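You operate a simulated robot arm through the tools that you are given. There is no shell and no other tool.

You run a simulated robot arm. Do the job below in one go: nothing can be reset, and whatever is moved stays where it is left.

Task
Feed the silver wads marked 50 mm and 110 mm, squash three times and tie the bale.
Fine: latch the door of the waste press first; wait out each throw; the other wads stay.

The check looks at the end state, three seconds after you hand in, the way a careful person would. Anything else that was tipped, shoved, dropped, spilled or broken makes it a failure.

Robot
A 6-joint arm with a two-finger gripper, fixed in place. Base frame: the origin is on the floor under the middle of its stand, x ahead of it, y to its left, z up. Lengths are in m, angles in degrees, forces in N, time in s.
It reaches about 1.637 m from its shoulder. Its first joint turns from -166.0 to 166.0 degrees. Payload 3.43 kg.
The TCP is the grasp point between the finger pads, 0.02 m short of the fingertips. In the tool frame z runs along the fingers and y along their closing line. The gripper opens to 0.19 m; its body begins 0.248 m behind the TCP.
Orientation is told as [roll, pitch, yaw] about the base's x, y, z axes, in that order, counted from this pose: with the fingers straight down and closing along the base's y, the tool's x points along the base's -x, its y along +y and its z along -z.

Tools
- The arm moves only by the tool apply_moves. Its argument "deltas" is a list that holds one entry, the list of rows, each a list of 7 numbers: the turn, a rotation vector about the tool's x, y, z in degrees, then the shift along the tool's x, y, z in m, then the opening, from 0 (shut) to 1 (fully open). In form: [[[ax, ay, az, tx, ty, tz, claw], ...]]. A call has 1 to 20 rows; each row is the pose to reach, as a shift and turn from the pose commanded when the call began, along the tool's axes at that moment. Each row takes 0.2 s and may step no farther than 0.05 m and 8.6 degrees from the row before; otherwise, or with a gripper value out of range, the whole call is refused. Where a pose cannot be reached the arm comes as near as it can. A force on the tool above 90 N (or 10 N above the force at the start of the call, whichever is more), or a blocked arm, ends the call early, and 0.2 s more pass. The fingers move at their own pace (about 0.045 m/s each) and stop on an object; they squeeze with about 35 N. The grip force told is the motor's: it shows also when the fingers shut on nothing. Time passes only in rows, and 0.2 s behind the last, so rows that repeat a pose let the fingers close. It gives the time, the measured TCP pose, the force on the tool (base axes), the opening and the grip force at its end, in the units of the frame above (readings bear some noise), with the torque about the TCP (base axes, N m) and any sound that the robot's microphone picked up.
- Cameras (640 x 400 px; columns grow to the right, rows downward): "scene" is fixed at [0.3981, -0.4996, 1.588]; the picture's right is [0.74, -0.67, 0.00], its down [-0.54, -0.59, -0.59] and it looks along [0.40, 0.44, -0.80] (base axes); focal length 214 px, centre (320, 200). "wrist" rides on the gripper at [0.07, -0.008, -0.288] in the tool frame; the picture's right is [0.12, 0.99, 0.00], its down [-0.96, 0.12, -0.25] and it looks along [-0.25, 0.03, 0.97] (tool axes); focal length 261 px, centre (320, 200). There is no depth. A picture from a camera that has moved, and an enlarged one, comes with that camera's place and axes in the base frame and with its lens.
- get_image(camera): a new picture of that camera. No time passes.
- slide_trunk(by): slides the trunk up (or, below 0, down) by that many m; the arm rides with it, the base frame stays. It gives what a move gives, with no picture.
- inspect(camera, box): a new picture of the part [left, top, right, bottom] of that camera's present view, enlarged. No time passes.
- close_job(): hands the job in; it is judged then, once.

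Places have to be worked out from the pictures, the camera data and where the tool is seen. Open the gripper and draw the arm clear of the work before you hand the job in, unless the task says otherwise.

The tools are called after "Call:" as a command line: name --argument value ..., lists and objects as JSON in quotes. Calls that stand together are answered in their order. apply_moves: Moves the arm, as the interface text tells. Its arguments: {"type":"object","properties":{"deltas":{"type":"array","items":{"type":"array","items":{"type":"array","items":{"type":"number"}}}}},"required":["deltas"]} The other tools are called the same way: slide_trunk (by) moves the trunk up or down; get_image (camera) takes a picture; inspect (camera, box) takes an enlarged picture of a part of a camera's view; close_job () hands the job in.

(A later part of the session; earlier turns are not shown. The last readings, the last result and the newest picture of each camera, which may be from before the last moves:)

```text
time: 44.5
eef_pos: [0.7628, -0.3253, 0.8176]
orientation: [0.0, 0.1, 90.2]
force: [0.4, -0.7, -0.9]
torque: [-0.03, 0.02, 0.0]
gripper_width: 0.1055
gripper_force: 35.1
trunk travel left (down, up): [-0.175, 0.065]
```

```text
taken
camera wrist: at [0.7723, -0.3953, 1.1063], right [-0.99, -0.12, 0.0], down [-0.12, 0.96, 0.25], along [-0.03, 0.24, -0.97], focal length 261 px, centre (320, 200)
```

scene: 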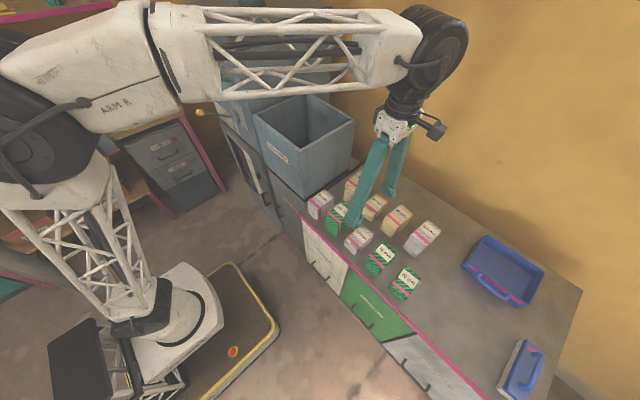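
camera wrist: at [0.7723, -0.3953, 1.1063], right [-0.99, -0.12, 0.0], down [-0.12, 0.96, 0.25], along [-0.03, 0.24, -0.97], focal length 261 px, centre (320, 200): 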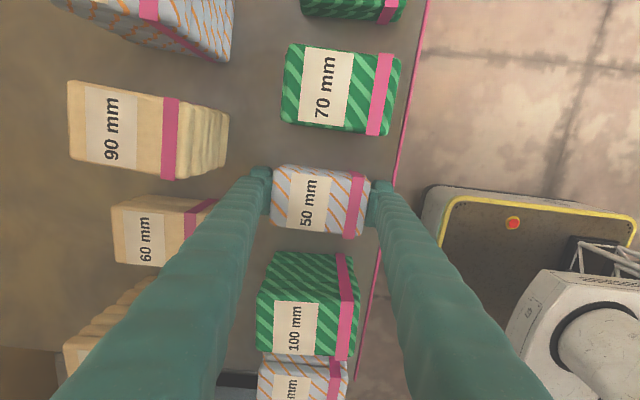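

The wad is held at 35 N. I lift it straight up.

Call:
apply_moves --deltas '[[[0, 0, 0, 0, 0, -0.01, 0.4], [0, 0, 0, 0, 0, -0.03, 0.4], [0, 0, 0, 0, 0, -0.06, 0.4], [0, 0, 0, 0, 0, -0.1, 0.4], [0, 0, 0, 0, 0, -0.14, 0.4], [0, 0, 0, 0, 0, -0.18, 0.4]]]'

Call:
get_image --camera "wrist"

Call:
get_image --camera "scene"

```text
time: 45.9
eef_pos: [0.7614, -0.3255, 1.0004]
orientation: [0.0, 0.0, 90.2]
force: [-0.1, -0.4, -0.7]
torque: [0.04, 0.06, -0.01]
gripper_width: 0.1051
gripper_force: 35.4
trunk travel left (down, up): [-0.175, 0.065]
```

```text
taken
camera wrist: at [0.7704, -0.3942, 1.2878], right [-0.99, -0.12, 0.0], down [-0.12, 0.96, 0.25], along [-0.03, 0.25, -0.97], focal length 261 px, centre (320, 200)
```

wrist: 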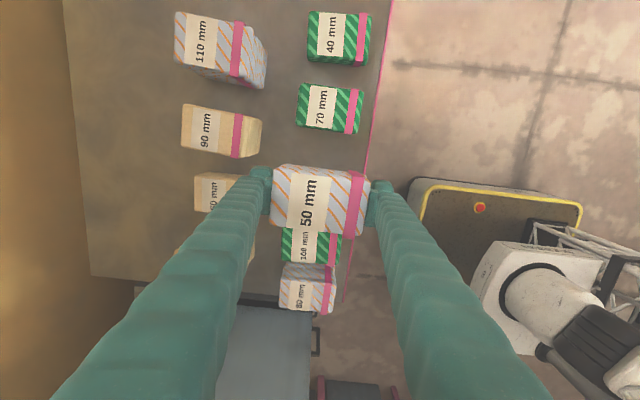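

```text
taken
```

scene: 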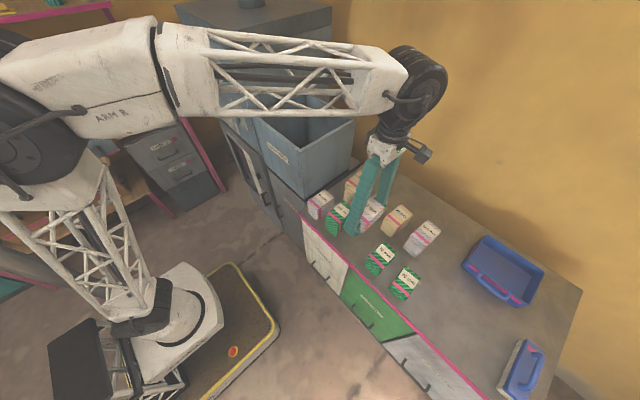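

Held firmly. I raise to z 1.20 and carry it over towards the hopper centre (0.89, 0.145), stopping part-way to check arm clearance.

Call:
apply_moves --deltas '[[[0, 0, 0, 0, 0, -0.05, 0.4], [0, 0, 0, 0, 0, -0.1, 0.4], [0, 0, 0, 0, 0, -0.15, 0.4], [0, 0, 0, 0, 0, -0.2, 0.4], [0, 0, 0, -0.0427, -0.0118, -0.2, 0.4], [0, 0, 0, -0.0855, -0.0236, -0.2, 0.4], [0, 0, 0, -0.1282, -0.0355, -0.2, 0.4], [0, 0, 0, -0.1709, -0.0473, -0.2, 0.4], [0, 0, 0, -0.2136, -0.0591, -0.2, 0.4], [0, 0, 0, -0.2564, -0.0709, -0.2, 0.4], [0, 0, 0, -0.2991, -0.0827, -0.2, 0.4]]]'

Call:
get_image --camera "scene"

Call:
get_image --camera "wrist"

```text
time: 48.3
eef_pos: [0.8463, -0.027, 1.1967]
orientation: [0.0, 0.1, 90.1]
force: [-0.2, -1.2, -0.1]
torque: [0.15, -0.09, 0.0]
gripper_width: 0.105
gripper_force: 35.3
trunk travel left (down, up): [-0.175, 0.065]
```

```text
taken
```

scene: 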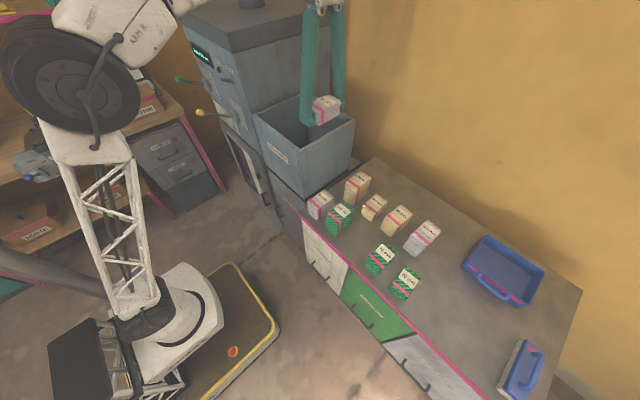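

```text
taken
camera wrist: at [0.8544, -0.097, 1.485], right [-0.99, -0.12, 0.0], down [-0.12, 0.96, 0.25], along [-0.03, 0.24, -0.97], focal length 261 px, centre (320, 200)
```

wrist: 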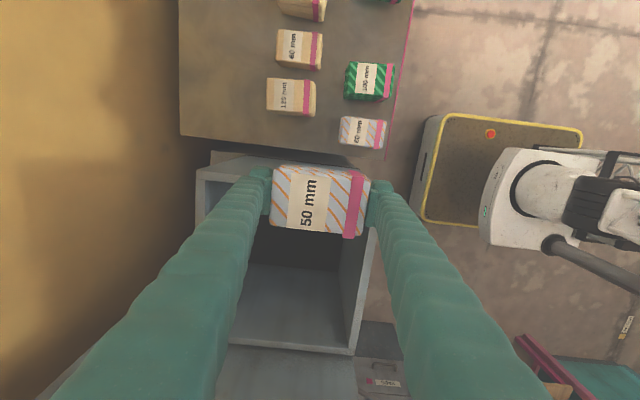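

The hopper corners match my estimate. I finish the traverse to the hopper centre.

Call:
apply_moves --deltas '[[[0, 0, 0, -0.043, -0.0111, 0, 0.4], [0, 0, 0, -0.086, -0.0222, 0, 0.4], [0, 0, 0, -0.129, -0.0333, 0, 0.4], [0, 0, 0, -0.172, -0.0443, 0, 0.4]]]'

Call:
get_image --camera "scene"

Call:
get_image --camera "wrist"

```text
time: 49.3
eef_pos: [0.8884, 0.1471, 1.2022]
orientation: [-0.1, 0.0, 90.2]
force: [-0.3, -1.3, 0.2]
torque: [0.23, -0.11, -0.01]
gripper_width: 0.1051
gripper_force: 35.3
trunk travel left (down, up): [-0.175, 0.065]
```

```text
taken
```

scene: 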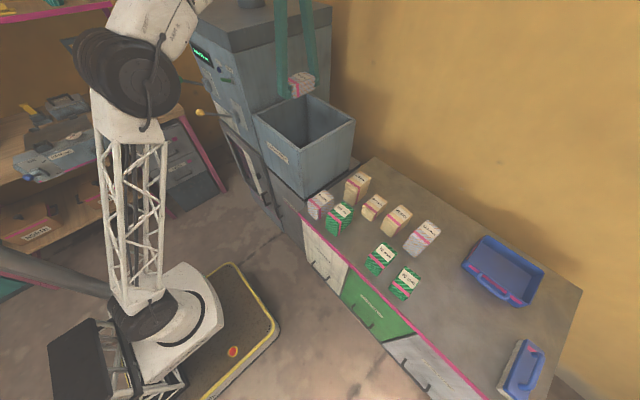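

```text
taken
camera wrist: at [0.8969, 0.0779, 1.4894], right [-0.99, -0.12, 0.0], down [-0.12, 0.96, 0.25], along [-0.03, 0.24, -0.97], focal length 261 px, centre (320, 200)
```

wrist: 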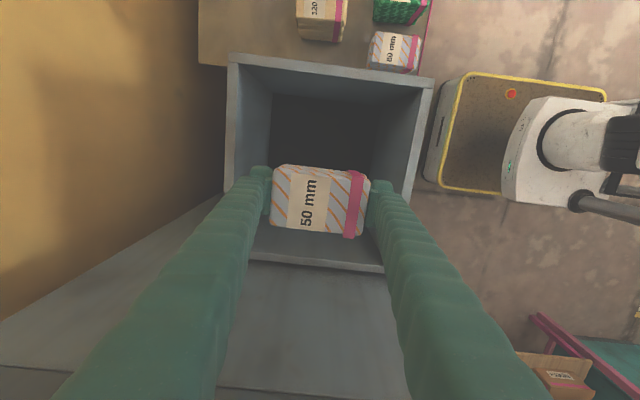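

The wad is centred over the hopper with the arm well clear of the tower. I lower it into the mouth, to TCP z 1.03.

Call:
apply_moves --deltas '[[[0, 0, 0, 0, 0, 0.04, 0.4], [0, 0, 0, 0, 0, 0.08, 0.4], [0, 0, 0, 0, 0, 0.12, 0.4], [0, 0, 0, 0, 0, 0.15, 0.4], [0, 0, 0, 0, 0, 0.172, 0.4]]]'

Call:
get_image --camera "scene"

Call:
get_image --camera "wrist"

```text
time: 50.5
eef_pos: [0.8875, 0.1429, 1.0269]
orientation: [-0.1, 0.2, 90.2]
force: [0.0, 0.2, -0.5]
torque: [-0.01, -0.05, -0.01]
gripper_width: 0.1053
gripper_force: 35.5
trunk travel left (down, up): [-0.175, 0.065]
```

```text
taken
```

scene: 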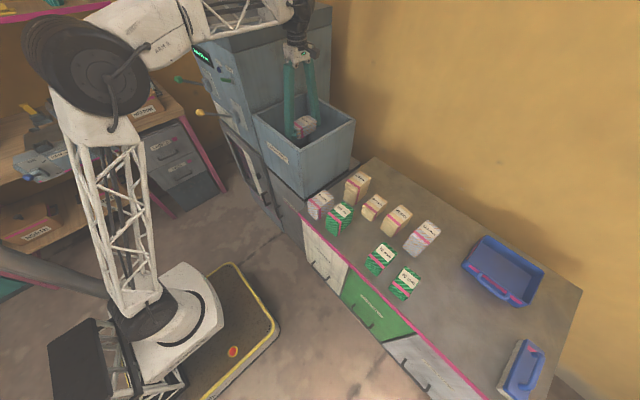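

```text
taken
camera wrist: at [0.8969, 0.0723, 1.3153], right [-0.99, -0.12, 0.0], down [-0.12, 0.96, 0.25], along [-0.03, 0.24, -0.97], focal length 261 px, centre (320, 200)
```

wrist: 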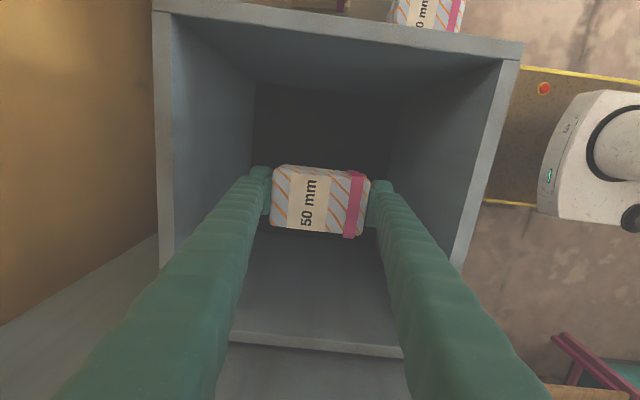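

The wad is well inside the hopper and there is no contact force. I open the fingers to let it drop.

Call:
apply_moves --deltas '[[[0, 0, 0, 0, 0, 0, 0.65], [0, 0, 0, 0, 0, 0, 0.72], [0, 0, 0, 0, 0, 0, 0.72], [0, 0, 0, 0, 0, 0, 0.72]]]'

Call:
get_image --camera "wrist"

Call:
inspect --camera "scene" --box '[180, 30, 260, 90]'

```text
time: 51.5
eef_pos: [0.8881, 0.143, 1.0276]
orientation: [0.0, 0.1, 90.2]
force: [-0.4, -0.5, -0.4]
torque: [0.02, -0.02, 0.02]
gripper_width: 0.1366
gripper_force: 0.0
trunk travel left (down, up): [-0.175, 0.065]
```

```text
taken
camera wrist: at [0.897, 0.0724, 1.3154], right [-0.99, -0.12, 0.0], down [-0.12, 0.96, 0.25], along [-0.03, 0.24, -0.97], focal length 261 px, centre (320, 200)
```

wrist: 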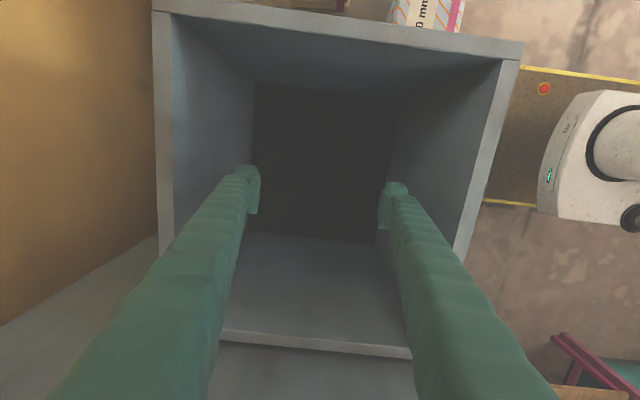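

```text
6.67 times, centred on (220, 60) of scene
camera zoom: at [0.3981, -0.4996, 1.588], right [0.74, -0.67, 0.0], down [-0.54, -0.59, -0.59], along [0.4, 0.44, -0.8], focal length 1430 px, centre (987, 1133)
```

zoom: 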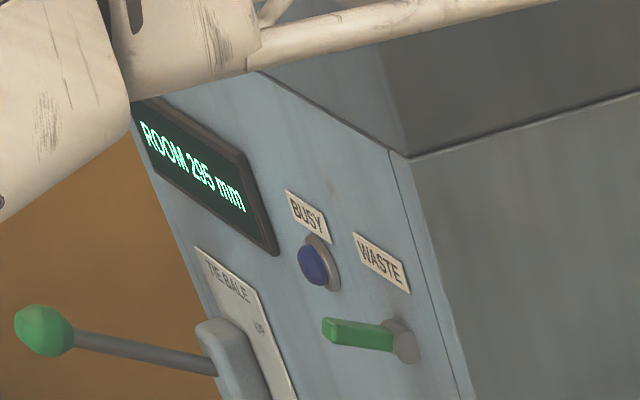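

The display now reads ROOM 295 mm (345 − 50), so the first wad is fed. I rise out of the hopper and travel to the 110 mm wad at about (0.928, −0.498).

Call:
apply_moves --deltas '[[[0, 0, 0, 0, 0, -0.045, 0.72], [0, 0, 0, 0, 0, -0.09, 0.72], [0, 0, 0, 0, 0, -0.135, 0.72], [0, 0, 0, 0.02, -0.0015, -0.15, 0.72], [0, 0, 0, 0.065, -0.004, -0.15, 0.72], [0, 0, 0, 0.113, -0.007, -0.15, 0.72], [0, 0, 0, 0.161, -0.01, -0.15, 0.72], [0, 0, 0, 0.209, -0.012, -0.15, 0.72], [0, 0, 0, 0.257, -0.015, -0.15, 0.72], [0, 0, 0, 0.305, -0.018, -0.14, 0.72], [0, 0, 0, 0.353, -0.021, -0.125, 0.72], [0, 0, 0, 0.4, -0.024, -0.11, 0.72], [0, 0, 0, 0.447, -0.027, -0.095, 0.72], [0, 0, 0, 0.494, -0.029, -0.08, 0.72], [0, 0, 0, 0.541, -0.032, -0.065, 0.72], [0, 0, 0, 0.588, -0.035, -0.05, 0.72], [0, 0, 0, 0.615, -0.037, -0.04, 0.72], [0, 0, 0, 0.641, -0.038, -0.03, 0.72]]]'

Call:
get_image --camera "wrist"

Call:
get_image --camera "scene"

```text
refused: row 11 steps farther than a row can; nothing moved
```

```text
taken
camera wrist: at [0.897, 0.0724, 1.3154], right [-0.99, -0.12, 0.0], down [-0.12, 0.96, 0.25], along [-0.03, 0.24, -0.97], focal length 261 px, centre (320, 200)
```

wrist: 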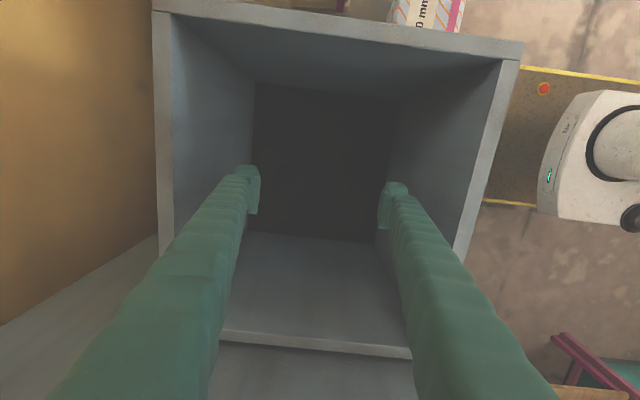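

```text
taken
```

scene: 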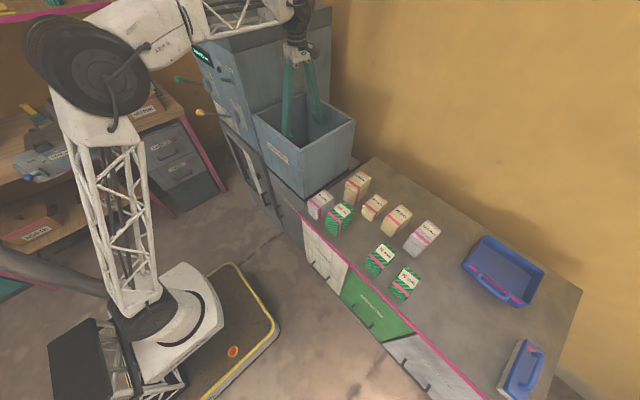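

One row was a hair too long, so nothing moved. I repeat the same path with shorter steps.

Call:
apply_moves --deltas '[[[0, 0, 0, 0, 0, -0.045, 0.72], [0, 0, 0, 0, 0, -0.09, 0.72], [0, 0, 0, 0, 0, -0.135, 0.72], [0, 0, 0, 0.02, -0.0015, -0.15, 0.72], [0, 0, 0, 0.064, -0.004, -0.15, 0.72], [0, 0, 0, 0.108, -0.007, -0.15, 0.72], [0, 0, 0, 0.152, -0.01, -0.15, 0.72], [0, 0, 0, 0.197, -0.012, -0.15, 0.72], [0, 0, 0, 0.242, -0.015, -0.15, 0.72], [0, 0, 0, 0.286, -0.018, -0.145, 0.72], [0, 0, 0, 0.33, -0.021, -0.135, 0.72], [0, 0, 0, 0.374, -0.024, -0.12, 0.72], [0, 0, 0, 0.418, -0.027, -0.105, 0.72], [0, 0, 0, 0.462, -0.029, -0.09, 0.72], [0, 0, 0, 0.506, -0.032, -0.075, 0.72], [0, 0, 0, 0.55, -0.034, -0.06, 0.72], [0, 0, 0, 0.595, -0.036, -0.045, 0.72], [0, 0, 0, 0.641, -0.038, -0.03, 0.72]]]'

Call:
get_image --camera "wrist"

Call:
get_image --camera "scene"

```text
time: 55.3
eef_pos: [0.9295, -0.4947, 1.0601]
orientation: [-0.1, 0.1, 90.3]
force: [-0.1, -0.6, 0.7]
torque: [-0.2, -0.05, 0.0]
gripper_width: 0.137
gripper_force: 0.0
trunk travel left (down, up): [-0.175, 0.065]
```

```text
taken
camera wrist: at [0.9393, -0.5638, 1.3476], right [-0.99, -0.12, 0.0], down [-0.12, 0.96, 0.25], along [-0.03, 0.24, -0.97], focal length 261 px, centre (320, 200)
```

wrist: 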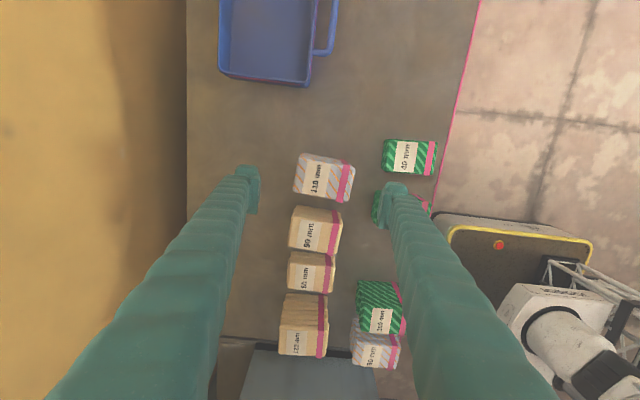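

```text
taken
```

scene: 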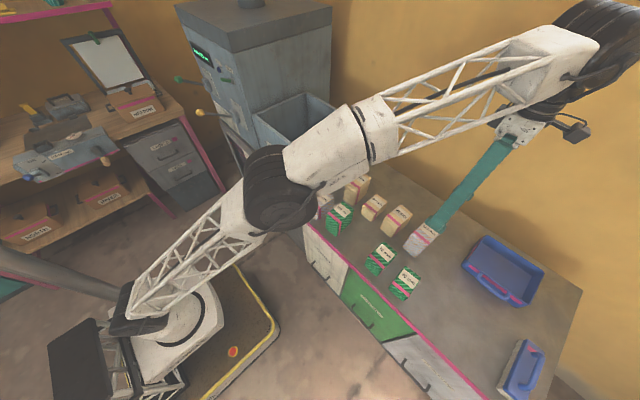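

Over the 110 mm wad now. I enlarge it to refine its centre.

Call:
inspect --camera "wrist" --box '[250, 120, 450, 260]'

```text
2.86 times, centred on (350, 190) of wrist
camera zoom: at [0.9393, -0.5638, 1.3476], right [-0.99, -0.12, 0.0], down [-0.12, 0.96, 0.25], along [-0.03, 0.24, -0.97], focal length 745 px, centre (234, 229)
```

zoom: 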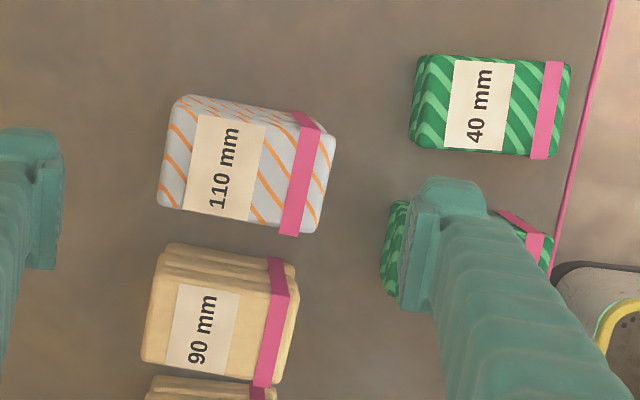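

The wad centre comes out at about (0.925, −0.484), agreeing with the scene view. I narrow the opening to 0.125 m, correct, and descend to z 0.866, where the tips stay above the 70 mm wad beside it.

Call:
apply_moves --deltas '[[[0, 0, 0, -0.011, 0.005, 0.02, 0.66], [0, 0, 0, -0.011, 0.005, 0.06, 0.66], [0, 0, 0, -0.011, 0.005, 0.1, 0.66], [0, 0, 0, -0.011, 0.005, 0.135, 0.66], [0, 0, 0, -0.011, 0.005, 0.15, 0.66], [0, 0, 0, -0.011, 0.005, 0.15, 0.66]]]'

Call:
get_image --camera "wrist"

Call:
inspect --camera "scene" --box '[370, 180, 470, 270]'

```text
time: 56.7
eef_pos: [0.9226, -0.4843, 0.909]
orientation: [0.1, 0.2, 90.2]
force: [-1.1, -0.8, 0.0]
torque: [-0.02, -0.01, -0.02]
gripper_width: 0.1256
gripper_force: 0.1
trunk travel left (down, up): [-0.175, 0.065]
```

```text
taken
camera wrist: at [0.9302, -0.5538, 1.1977], right [-0.99, -0.12, 0.0], down [-0.12, 0.96, 0.25], along [-0.03, 0.24, -0.97], focal length 261 px, centre (320, 200)
```

wrist: 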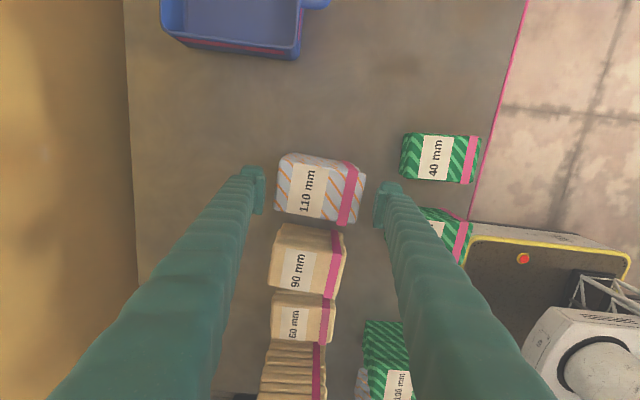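

```text
4.44 times, centred on (420, 225) of scene
camera zoom: at [0.3981, -0.4996, 1.588], right [0.74, -0.67, 0.0], down [-0.54, -0.59, -0.59], along [0.4, 0.44, -0.8], focal length 953 px, centre (-124, 89)
```

zoom: 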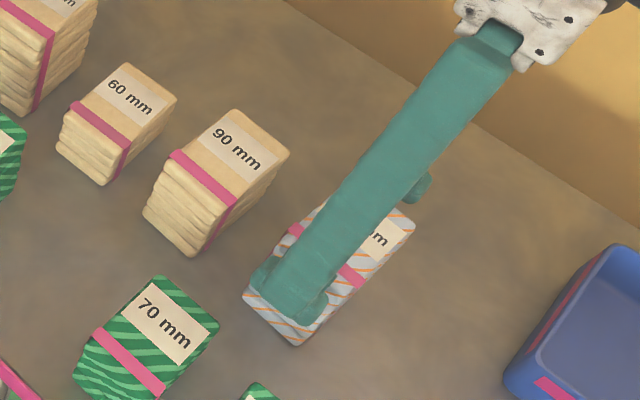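

Well centred. I descend the last 43 mm and close.

Call:
apply_moves --deltas '[[[0, 0, 0, 0, 0, 0.022, 0.66], [0, 0, 0, 0, 0, 0.043, 0.66], [0, 0, 0, 0, 0, 0.043, 0.66], [0, 0, 0, 0, 0, 0.043, 0.4], [0, 0, 0, 0, 0, 0.043, 0.4], [0, 0, 0, 0, 0, 0.043, 0.4], [0, 0, 0, 0, 0, 0.043, 0.4], [0, 0, 0, 0, 0, 0.043, 0.4]]]'

Call:
get_image --camera "wrist"

```text
time: 58.5
eef_pos: [0.9231, -0.4854, 0.8673]
orientation: [0.0, 0.1, 90.3]
force: [-0.1, 0.2, 0.4]
torque: [-0.02, 0.02, -0.05]
gripper_width: 0.1076
gripper_force: 35.2
trunk travel left (down, up): [-0.175, 0.065]
```

```text
taken
camera wrist: at [0.9318, -0.5552, 1.1546], right [-0.99, -0.12, 0.0], down [-0.12, 0.96, 0.25], along [-0.03, 0.24, -0.97], focal length 261 px, centre (320, 200)
```

wrist: 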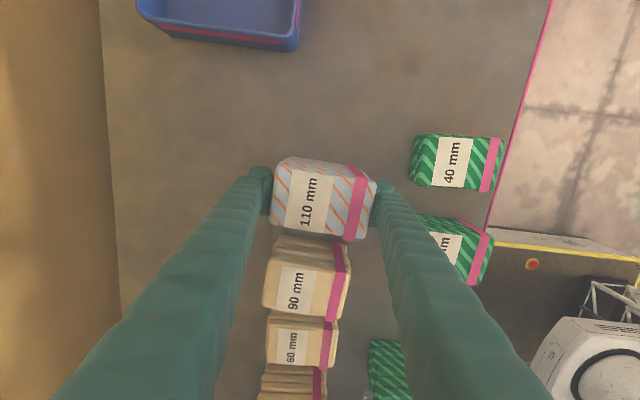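

Held at 35 N. I lift it straight up.

Call:
apply_moves --deltas '[[[0, 0, 0, 0, 0, -0.01, 0.4], [0, 0, 0, 0, 0, -0.035, 0.4], [0, 0, 0, 0, 0, -0.07, 0.4], [0, 0, 0, 0, 0, -0.11, 0.4], [0, 0, 0, 0, 0, -0.15, 0.4], [0, 0, 0, 0, 0, -0.19, 0.4], [0, 0, 0, 0, 0, -0.23, 0.4]]]'

Call:
get_image --camera "scene"

Call:
get_image --camera "wrist"

```text
time: 60.1
eef_pos: [0.9253, -0.4842, 1.0916]
orientation: [0.0, 0.2, 90.2]
force: [-0.8, 0.6, -0.7]
torque: [-0.04, -0.09, 0.02]
gripper_width: 0.1073
gripper_force: 34.7
trunk travel left (down, up): [-0.175, 0.065]
```

```text
taken
```

scene: 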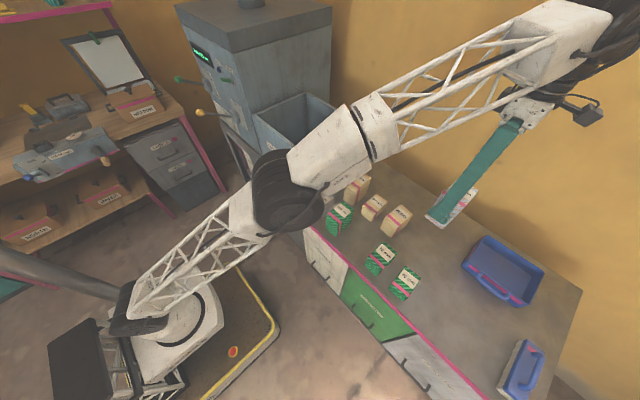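

```text
taken
camera wrist: at [0.9336, -0.5544, 1.3797], right [-0.99, -0.12, 0.0], down [-0.12, 0.96, 0.25], along [-0.03, 0.24, -0.97], focal length 261 px, centre (320, 200)
```

wrist: 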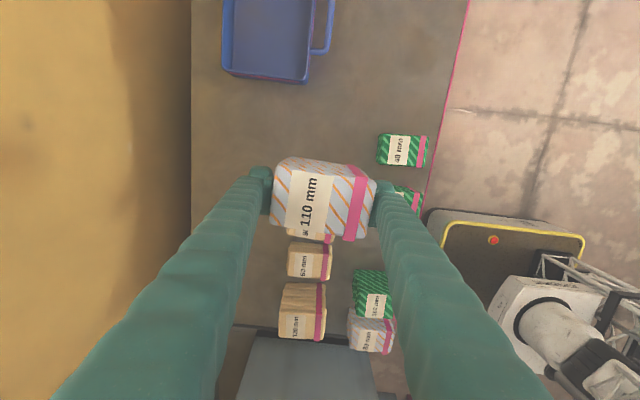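

Clear of everything. I carry it up and over to the hopper centre.

Call:
apply_moves --deltas '[[[0, 0, 0, -0.0418, 0.0025, -0.016, 0.4], [0, 0, 0, -0.0836, 0.005, -0.032, 0.4], [0, 0, 0, -0.1254, 0.0075, -0.048, 0.4], [0, 0, 0, -0.1672, 0.01, -0.064, 0.4], [0, 0, 0, -0.209, 0.0125, -0.08, 0.4], [0, 0, 0, -0.2508, 0.015, -0.096, 0.4], [0, 0, 0, -0.2926, 0.0175, -0.112, 0.4], [0, 0, 0, -0.3344, 0.02, -0.13, 0.4], [0, 0, 0, -0.3762, 0.0225, -0.13, 0.4], [0, 0, 0, -0.418, 0.025, -0.13, 0.4], [0, 0, 0, -0.4598, 0.0275, -0.13, 0.4], [0, 0, 0, -0.5016, 0.03, -0.13, 0.4], [0, 0, 0, -0.5434, 0.0325, -0.13, 0.4], [0, 0, 0, -0.5852, 0.035, -0.13, 0.4], [0, 0, 0, -0.627, 0.037, -0.13, 0.4]]]'

Call:
get_image --camera "scene"

Call:
get_image --camera "wrist"

```text
time: 63.3
eef_pos: [0.8834, 0.143, 1.2228]
orientation: [0.1, 0.1, 90.1]
force: [0.5, -0.5, -2.1]
torque: [0.14, 0.01, 0.03]
gripper_width: 0.1065
gripper_force: 34.9
trunk travel left (down, up): [-0.175, 0.065]
```

```text
taken
```

scene: 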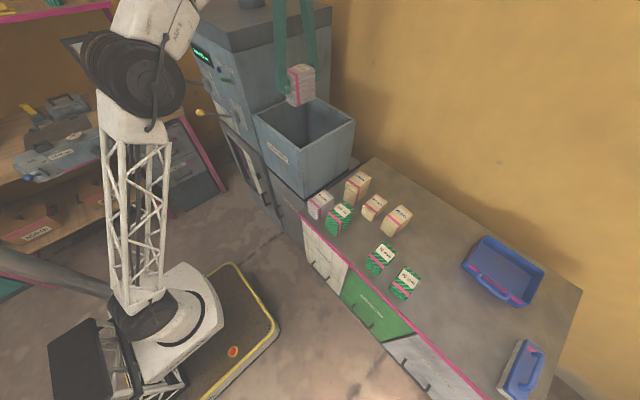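

```text
taken
camera wrist: at [0.8928, 0.0733, 1.51], right [-0.99, -0.12, 0.0], down [-0.12, 0.96, 0.25], along [-0.03, 0.24, -0.97], focal length 261 px, centre (320, 200)
```

wrist: 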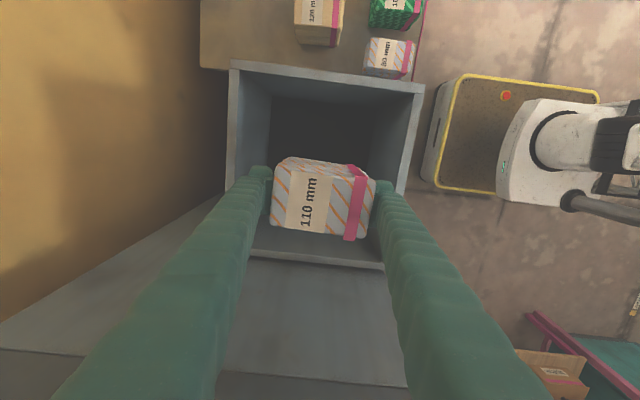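

Centred over the hopper again. I lower to TCP z 1.03 and release.

Call:
apply_moves --deltas '[[[0, 0, 0, 0, -0.004, 0.04, 0.4], [0, 0, 0, 0, -0.004, 0.08, 0.4], [0, 0, 0, 0, -0.004, 0.12, 0.4], [0, 0, 0, 0, -0.004, 0.16, 0.4], [0, 0, 0, 0, -0.004, 0.192, 0.4], [0, 0, 0, 0, -0.004, 0.192, 0.4], [0, 0, 0, 0, -0.004, 0.192, 0.65], [0, 0, 0, 0, -0.004, 0.192, 0.72], [0, 0, 0, 0, -0.004, 0.192, 0.72], [0, 0, 0, 0, -0.004, 0.192, 0.72]]]'

Call:
get_image --camera "wrist"

Call:
inspect --camera "scene" --box '[180, 30, 260, 90]'

```text
time: 65.5
eef_pos: [0.8875, 0.1417, 1.0309]
orientation: [-0.1, 0.2, 90.1]
force: [0.0, 0.6, 0.3]
torque: [0.08, 0.0, 0.01]
gripper_width: 0.137
gripper_force: 0.1
trunk travel left (down, up): [-0.175, 0.065]
```

```text
taken
camera wrist: at [0.8973, 0.0719, 1.319], right [-0.99, -0.12, 0.0], down [-0.12, 0.96, 0.25], along [-0.03, 0.24, -0.97], focal length 261 px, centre (320, 200)
```

wrist: 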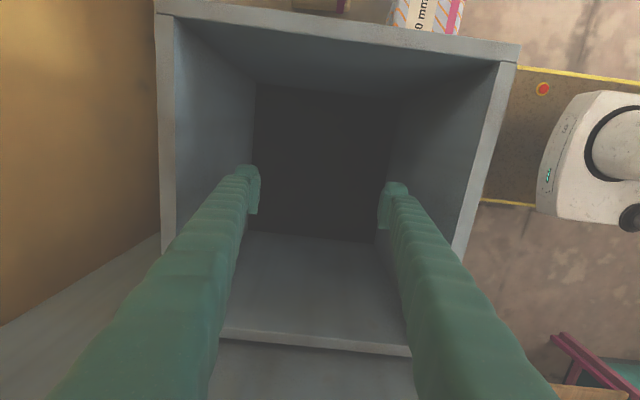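

```text
6.67 times, centred on (220, 60) of scene
camera zoom: at [0.3981, -0.4996, 1.588], right [0.74, -0.67, 0.0], down [-0.54, -0.59, -0.59], along [0.4, 0.44, -0.8], focal length 1430 px, centre (987, 1133)
```

zoom: 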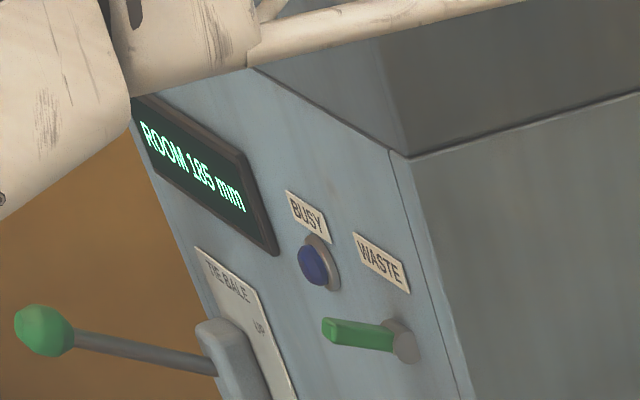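

ROOM now reads 185 mm (295 − 110), so both wads are in. Next is the yellow SQUASH lever, whose ball I place at about (0.583, 0.449, 1.086), so I rise, move in front of the press and turn the gripper back.

Call:
apply_moves --deltas '[[[0, 0, 0, 0, 0, -0.045, 0.72], [0, 0, 0, 0, 0, -0.09, 0.72], [0, 0, 0, 0, 0, -0.135, 0.72], [0, 0, 0, 0, 0, -0.18, 0.72], [0, 0, 7.5, 0, 0.038, -0.18, 0.6], [0, 0, 15, 0, 0.076, -0.18, 0.45], [0, 0, 22.5, 0, 0.114, -0.19, 0.45], [0, 0, 30, 0, 0.152, -0.19, 0.45], [0, 0, 37.5, 0, 0.19, -0.2, 0.45], [0, 0, 45, 0, 0.228, -0.2, 0.45], [0, 0, 52.5, 0, 0.266, -0.21, 0.45], [0, 0, 60, 0, 0.304, -0.21, 0.45], [0, 0, 67.5, -0.015, 0.32, -0.22, 0.45], [0, 0, 75, -0.03, 0.33, -0.22, 0.45], [0, 0, 82.5, -0.045, 0.33, -0.22, 0.45], [0, 0, 90, -0.06, 0.33, -0.22, 0.45]]]'

Call:
get_image --camera "scene"

Call:
get_image --camera "wrist"

```text
time: 68.9
eef_pos: [0.5572, 0.202, 1.254]
orientation: [-0.1, 0.0, 0.1]
force: [-0.3, -0.1, -0.9]
torque: [0.07, -0.01, -0.01]
gripper_width: 0.0855
gripper_force: 0.0
trunk travel left (down, up): [-0.175, 0.065]
```

```text
taken
```

scene: 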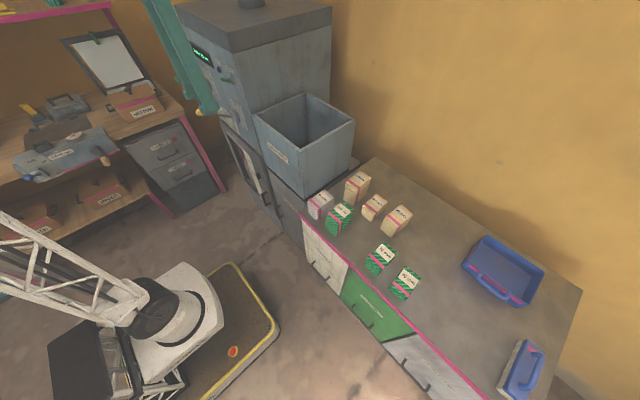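

```text
taken
camera wrist: at [0.4864, 0.1944, 1.5412], right [-0.12, 0.99, 0.0], down [0.96, 0.12, 0.25], along [0.25, 0.03, -0.97], focal length 261 px, centre (320, 200)
```

wrist: 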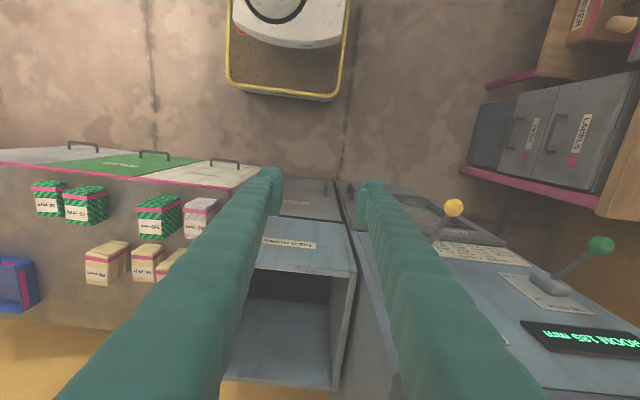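

The ball positions check out from here: yellow at (0.587, 0.450, 1.086) and green at (0.613, 0.686, 1.13). I move above the yellow ball.

Call:
apply_moves --deltas '[[[0, 0, 0, -0.0045, 0.0411, 0, 0.45], [0, 0, 0, -0.009, 0.0823, 0, 0.45], [0, 0, 0, -0.0135, 0.1234, 0, 0.45], [0, 0, 0, -0.018, 0.1645, 0, 0.45], [0, 0, 0, -0.0225, 0.2057, 0, 0.45], [0, 0, 0, -0.027, 0.2468, 0, 0.45], [0, 0, 0, -0.027, 0.2468, 0, 0.45]]]'

Call:
get_image --camera "wrist"

Call:
get_image --camera "scene"

```text
time: 70.5
eef_pos: [0.5857, 0.4512, 1.2501]
orientation: [-0.2, 0.1, 0.2]
force: [-0.1, 0.0, -0.4]
torque: [-0.09, 0.05, 0.0]
gripper_width: 0.0855
gripper_force: 0.0
trunk travel left (down, up): [-0.175, 0.065]
```

```text
taken
camera wrist: at [0.5154, 0.4436, 1.5383], right [-0.12, 0.99, 0.0], down [0.96, 0.12, 0.25], along [0.25, 0.03, -0.97], focal length 261 px, centre (320, 200)
```

wrist: 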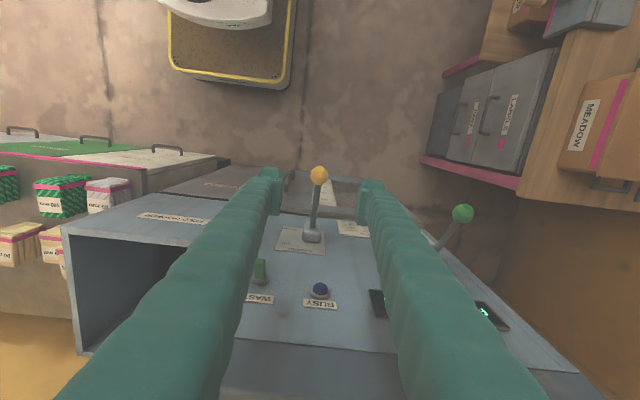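

```text
taken
```

scene: 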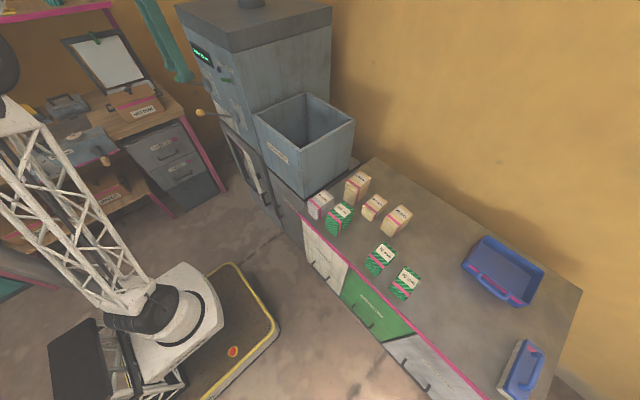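

The ball is exactly under the TCP. I descend with the fingers either side of it.

Call:
apply_moves --deltas '[[[0, 0, 0, 0, 0, 0.045, 0.45], [0, 0, 0, 0, 0, 0.09, 0.45], [0, 0, 0, 0, 0, 0.13, 0.45], [0, 0, 0, 0, 0, 0.165, 0.45], [0, 0, 0, 0, 0, 0.165, 0.45]]]'

Call:
inspect --camera "wrist" --box '[240, 130, 400, 310]'

Call:
inspect --camera "scene" --box '[150, 40, 270, 150]'

```text
time: 71.7
eef_pos: [0.585, 0.4493, 1.0878]
orientation: [-0.1, 0.1, 0.2]
force: [0.1, -0.1, 0.5]
torque: [-0.01, 0.01, 0.01]
gripper_width: 0.0858
gripper_force: 0.3
trunk travel left (down, up): [-0.175, 0.065]
```

```text
2.22 times, centred on (320, 220) of wrist
camera zoom: at [0.5151, 0.4415, 1.3758], right [-0.12, 0.99, 0.0], down [0.96, 0.12, 0.25], along [0.25, 0.03, -0.97], focal length 579 px, centre (320, 156)
```

zoom: 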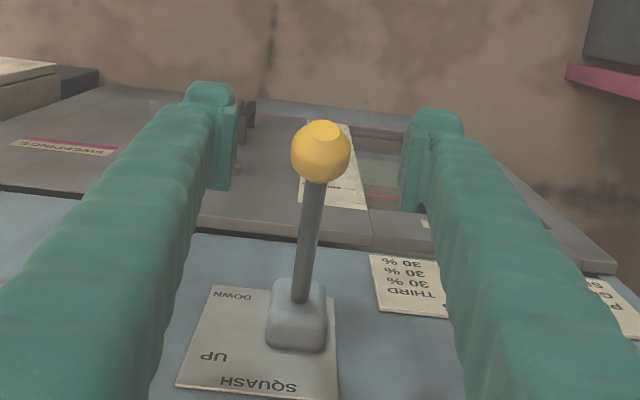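

```text
3.64 times, centred on (210, 95) of scene
camera zoom: at [0.3981, -0.4996, 1.588], right [0.74, -0.67, 0.0], down [-0.54, -0.59, -0.59], along [0.4, 0.44, -0.8], focal length 780 px, centre (720, 582)
```

zoom: 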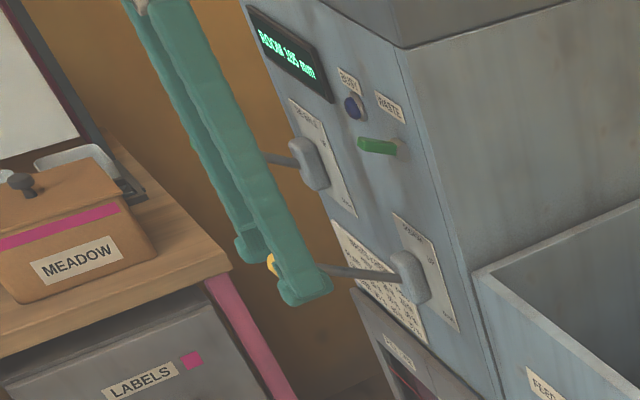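

The ball is centred between the pads. I close on it.

Call:
apply_moves --deltas '[[[0, 0, 0, 0, 0, 0, 0.2], [0, 0, 0, 0, 0, 0, 0.05], [0, 0, 0, 0, 0, 0, 0.05], [0, 0, 0, 0, 0, 0, 0.05], [0, 0, 0, 0, 0, 0, 0.05]]]'

Call:
inspect --camera "wrist" --box '[240, 130, 400, 310]'

```text
time: 72.9
eef_pos: [0.5855, 0.4502, 1.089]
orientation: [-0.1, -0.1, 0.2]
force: [0.7, 6.8, 0.4]
torque: [0.03, -0.03, 0.02]
gripper_width: 0.0287
gripper_force: 43.7
trunk travel left (down, up): [-0.175, 0.065]
```

```text
2.22 times, centred on (320, 220) of wrist
camera zoom: at [0.515, 0.442, 1.3761], right [-0.12, 0.99, 0.0], down [0.96, 0.12, 0.25], along [0.25, 0.03, -0.97], focal length 579 px, centre (320, 156)
```

zoom: 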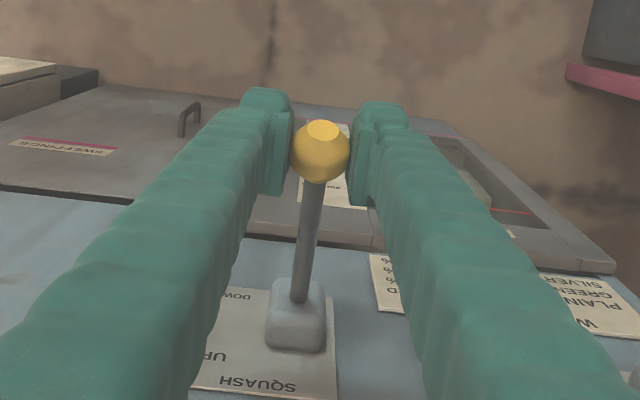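

The ball is held. I pull the lever down along its arc, first a quarter of the way, to check the resistance.

Call:
apply_moves --deltas '[[[0, 0, 0, 0.005, 0, 0.0095, 0.05], [0, 0, 0, 0.0096, 0, 0.0191, 0.05], [0, 0, 0, 0.0164, 0, 0.0393, 0.05]]]'

```text
time: 73.7
eef_pos: [0.5679, 0.4484, 1.0478]
orientation: [0.1, -0.1, 0.1]
force: [23.7, 18.4, 5.2]
torque: [0.01, -0.96, -0.01]
gripper_width: 0.0267
gripper_force: 45.1
trunk travel left (down, up): [-0.175, 0.065]
```

There is a moderate pull in +x, meaning the true arc swings out less than I assumed. I continue down with a flatter path.

Call:
apply_moves --deltas '[[[0, 0, 0, -0.003, 0, 0.018, 0.05], [0, 0, 0, -0.003, 0, 0.036, 0.05]]]'

Call:
inspect --camera "scene" --box '[150, 40, 270, 150]'

```text
time: 74.3
eef_pos: [0.5665, 0.4501, 1.0129]
orientation: [-0.1, 0.1, 0.2]
force: [-37.9, 2.3, 11.8]
torque: [-0.09, -0.59, 0.04]
gripper_width: 0.0266
gripper_force: 44.7
trunk travel left (down, up): [-0.175, 0.065]
```

```text
3.64 times, centred on (210, 95) of scene
camera zoom: at [0.3981, -0.4996, 1.588], right [0.74, -0.67, 0.0], down [-0.54, -0.59, -0.59], along [0.4, 0.44, -0.8], focal length 780 px, centre (720, 582)
```

zoom: 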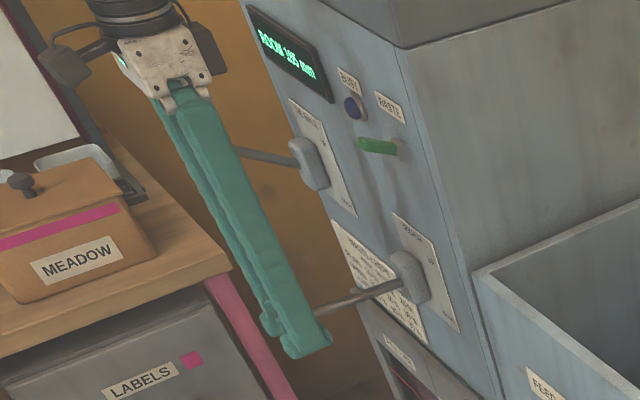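

The lever is about level now. I ease the x position back and keep following the arc downwards.

Call:
apply_moves --deltas '[[[0, 0, 0, 0.006, 0, 0.016, 0.05], [0, 0, 0, 0.0046, 0, 0.032, 0.05], [0, 0, 0, 0.001, 0, 0.045, 0.05]]]'

Call:
inspect --camera "scene" --box '[150, 40, 270, 150]'

```text
time: 75.1
eef_pos: [0.5707, 0.4498, 0.9668]
orientation: [0.0, -0.1, 0.2]
force: [6.8, 18.4, 18.6]
torque: [-0.14, -0.56, -0.03]
gripper_width: 0.0265
gripper_force: 45.5
trunk travel left (down, up): [-0.175, 0.065]
```

```text
3.64 times, centred on (210, 95) of scene
camera zoom: at [0.3981, -0.4996, 1.588], right [0.74, -0.67, 0.0], down [-0.54, -0.59, -0.59], along [0.4, 0.44, -0.8], focal length 780 px, centre (720, 582)
```

zoom: 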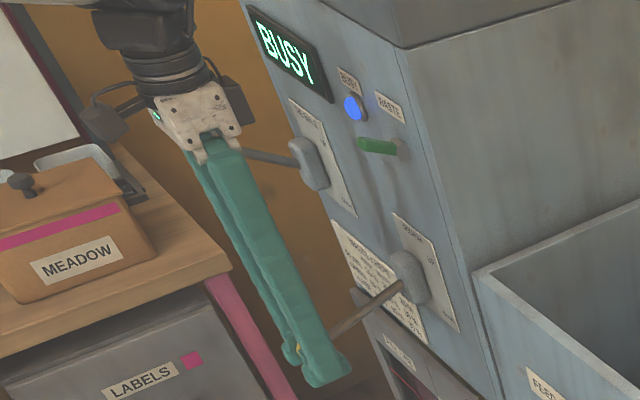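

The display shows BUSY and the lamp is lit, so the first throw has started. I hold still and wait it out.

Call:
apply_moves --deltas '[[[0, 0, 0, 0, 0, 0, 0.05], [0, 0, 0, 0, 0, 0, 0.05], [0, 0, 0, 0, 0, 0, 0.05], [0, 0, 0, 0, 0, 0, 0.05], [0, 0, 0, 0, 0, 0, 0.05], [0, 0, 0, 0, 0, 0, 0.05], [0, 0, 0, 0, 0, 0, 0.05], [0, 0, 0, 0, 0, 0, 0.05], [0, 0, 0, 0, 0, 0, 0.05], [0, 0, 0, 0, 0, 0, 0.05]]]'

Call:
inspect --camera "scene" --box '[150, 40, 270, 150]'

```text
time: 77.3
eef_pos: [0.5717, 0.4495, 0.9669]
orientation: [-0.1, -0.1, 0.2]
force: [17.8, 30.2, 15.5]
torque: [-0.23, 0.17, -0.1]
gripper_width: 0.0265
gripper_force: 44.8
trunk travel left (down, up): [-0.175, 0.065]
```

```text
3.64 times, centred on (210, 95) of scene
camera zoom: at [0.3981, -0.4996, 1.588], right [0.74, -0.67, 0.0], down [-0.54, -0.59, -0.59], along [0.4, 0.44, -0.8], focal length 780 px, centre (720, 582)
```

zoom: 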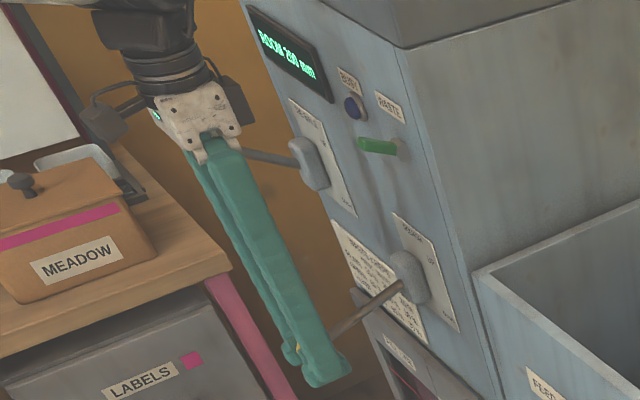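

Busy is off already. I read the display.

Call:
inspect --camera "scene" --box '[185, 35, 235, 80]'

```text
8.89 times, centred on (210, 58) of scene
camera zoom: at [0.3981, -0.4996, 1.588], right [0.74, -0.67, 0.0], down [-0.54, -0.59, -0.59], along [0.4, 0.44, -0.8], focal length 1906 px, centre (1298, 1467)
```

zoom: 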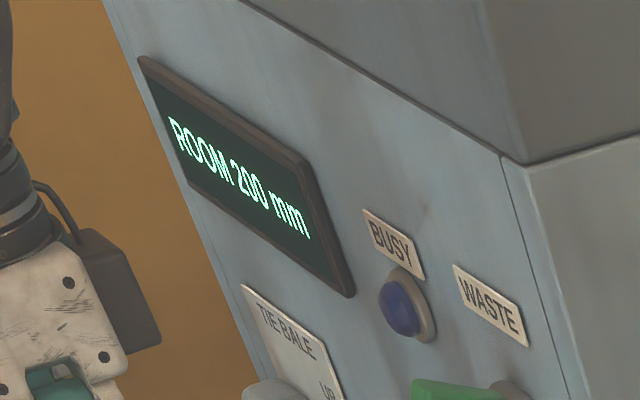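

ROOM 200 mm fits the silver wads keeping 90 % after the first squash. I bring the lever back up along the arc, correcting a slight y offset, for the next throw.

Call:
apply_moves --deltas '[[[0, 0, 0, 0.003, 0.003, -0.011, 0.05], [0, 0, 0, 0.005, 0.003, -0.0215, 0.05], [0, 0, 0, 0.006, 0.003, -0.041, 0.05], [0, 0, 0, 0.005, 0.003, -0.0605, 0.05], [0, 0, 0, 0.0005, 0.003, -0.0824, 0.05], [0, 0, 0, -0.0056, 0.003, -0.101, 0.05], [0, 0, 0, -0.0154, 0.003, -0.121, 0.05], [0, 0, 0, -0.0154, 0.003, -0.121, 0.05]]]'

Call:
inspect --camera "scene" --box '[150, 40, 270, 150]'

```text
time: 79.1
eef_pos: [0.5824, 0.4507, 1.0886]
orientation: [-0.2, 0.1, 0.2]
force: [-8.5, -35.1, -22.4]
torque: [0.14, 0.16, -0.27]
gripper_width: 0.0296
gripper_force: 17.8
trunk travel left (down, up): [-0.175, 0.065]
```

```text
3.64 times, centred on (210, 95) of scene
camera zoom: at [0.3981, -0.4996, 1.588], right [0.74, -0.67, 0.0], down [-0.54, -0.59, -0.59], along [0.4, 0.44, -0.8], focal length 780 px, centre (720, 582)
```

zoom: 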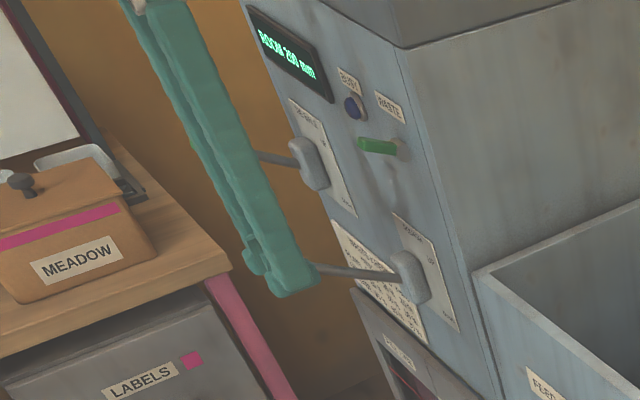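

The lever is up and the press idle. I make the second throw, correcting y slightly, and hold through the busy time.

Call:
apply_moves --deltas '[[[0, 0, 0, 0.0045, -0.0015, 0.01, 0.05], [0, 0, 0, 0.0098, -0.0015, 0.02, 0.05], [0, 0, 0, 0.0159, -0.0015, 0.0386, 0.05], [0, 0, 0, 0.0204, -0.0015, 0.0605, 0.05], [0, 0, 0, 0.0214, -0.0015, 0.08, 0.05], [0, 0, 0, 0.0204, -0.0015, 0.0995, 0.05], [0, 0, 0, 0.0159, -0.0015, 0.121, 0.05], [0, 0, 0, 0.0159, -0.0015, 0.1215, 0.05]]]'

Call:
inspect --camera "scene" --box '[150, 40, 270, 150]'

```text
time: 80.9
eef_pos: [0.5678, 0.4504, 0.9676]
orientation: [-0.1, 0.1, 0.2]
force: [-33.8, 6.4, 6.7]
torque: [0.01, -0.54, 0.14]
gripper_width: 0.0263
gripper_force: 44.5
trunk travel left (down, up): [-0.175, 0.065]
```

```text
3.64 times, centred on (210, 95) of scene
camera zoom: at [0.3981, -0.4996, 1.588], right [0.74, -0.67, 0.0], down [-0.54, -0.59, -0.59], along [0.4, 0.44, -0.8], focal length 780 px, centre (720, 582)
```

zoom: 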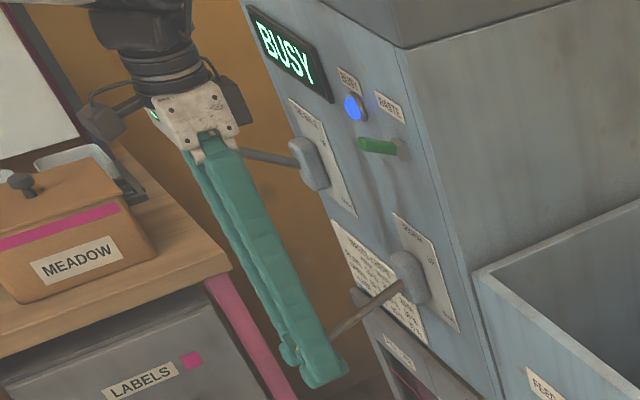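

The second throw is running (BUSY). I hold still and wait it out.

Call:
apply_moves --deltas '[[[0, 0, 0, 0, 0, 0, 0.05], [0, 0, 0, 0, 0, 0, 0.05], [0, 0, 0, 0, 0, 0, 0.05], [0, 0, 0, 0, 0, 0, 0.05], [0, 0, 0, 0, 0, 0, 0.05], [0, 0, 0, 0, 0, 0, 0.05], [0, 0, 0, 0, 0, 0, 0.05], [0, 0, 0, 0, 0, 0, 0.05], [0, 0, 0, 0, 0, 0, 0.05], [0, 0, 0, 0, 0, 0, 0.05], [0, 0, 0, 0, 0, 0, 0.05]]]'

Call:
inspect --camera "scene" --box '[185, 35, 235, 80]'

```text
time: 83.3
eef_pos: [0.5697, 0.4497, 0.9678]
orientation: [-0.1, -0.2, 0.2]
force: [-44.0, 13.7, 1.3]
torque: [-0.07, -0.32, 0.09]
gripper_width: 0.0264
gripper_force: 44.8
trunk travel left (down, up): [-0.175, 0.065]
```

```text
8.89 times, centred on (210, 58) of scene
camera zoom: at [0.3981, -0.4996, 1.588], right [0.74, -0.67, 0.0], down [-0.54, -0.59, -0.59], along [0.4, 0.44, -0.8], focal length 1906 px, centre (1298, 1467)
```

zoom: 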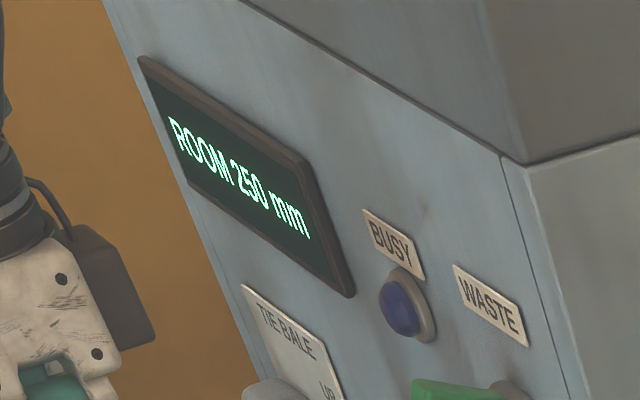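

ROOM 250 mm, as expected after the second squash (60 %). I bring the lever back up for the third throw.

Call:
apply_moves --deltas '[[[0, 0, 0, 0.005, 0, -0.011, 0.05], [0, 0, 0, 0.008, 0, -0.0215, 0.05], [0, 0, 0, 0.009, 0, -0.041, 0.05], [0, 0, 0, 0.008, 0, -0.0605, 0.05], [0, 0, 0, 0.0035, 0, -0.0824, 0.05], [0, 0, 0, -0.0026, 0, -0.101, 0.05], [0, 0, 0, -0.0124, 0, -0.119, 0.05], [0, 0, 0, -0.0124, 0, -0.119, 0.05]]]'

Call:
inspect --camera "scene" --box '[150, 40, 270, 150]'

```text
time: 85.1
eef_pos: [0.5816, 0.4506, 1.0822]
orientation: [-0.2, 0.2, 0.1]
force: [-31.9, -5.2, -43.2]
torque: [0.05, 0.38, -0.05]
gripper_width: 0.027
gripper_force: 44.5
trunk travel left (down, up): [-0.175, 0.065]
```

```text
3.64 times, centred on (210, 95) of scene
camera zoom: at [0.3981, -0.4996, 1.588], right [0.74, -0.67, 0.0], down [-0.54, -0.59, -0.59], along [0.4, 0.44, -0.8], focal length 780 px, centre (720, 582)
```

zoom: 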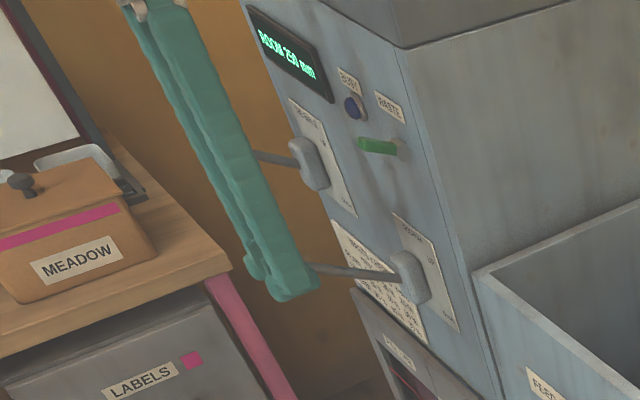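

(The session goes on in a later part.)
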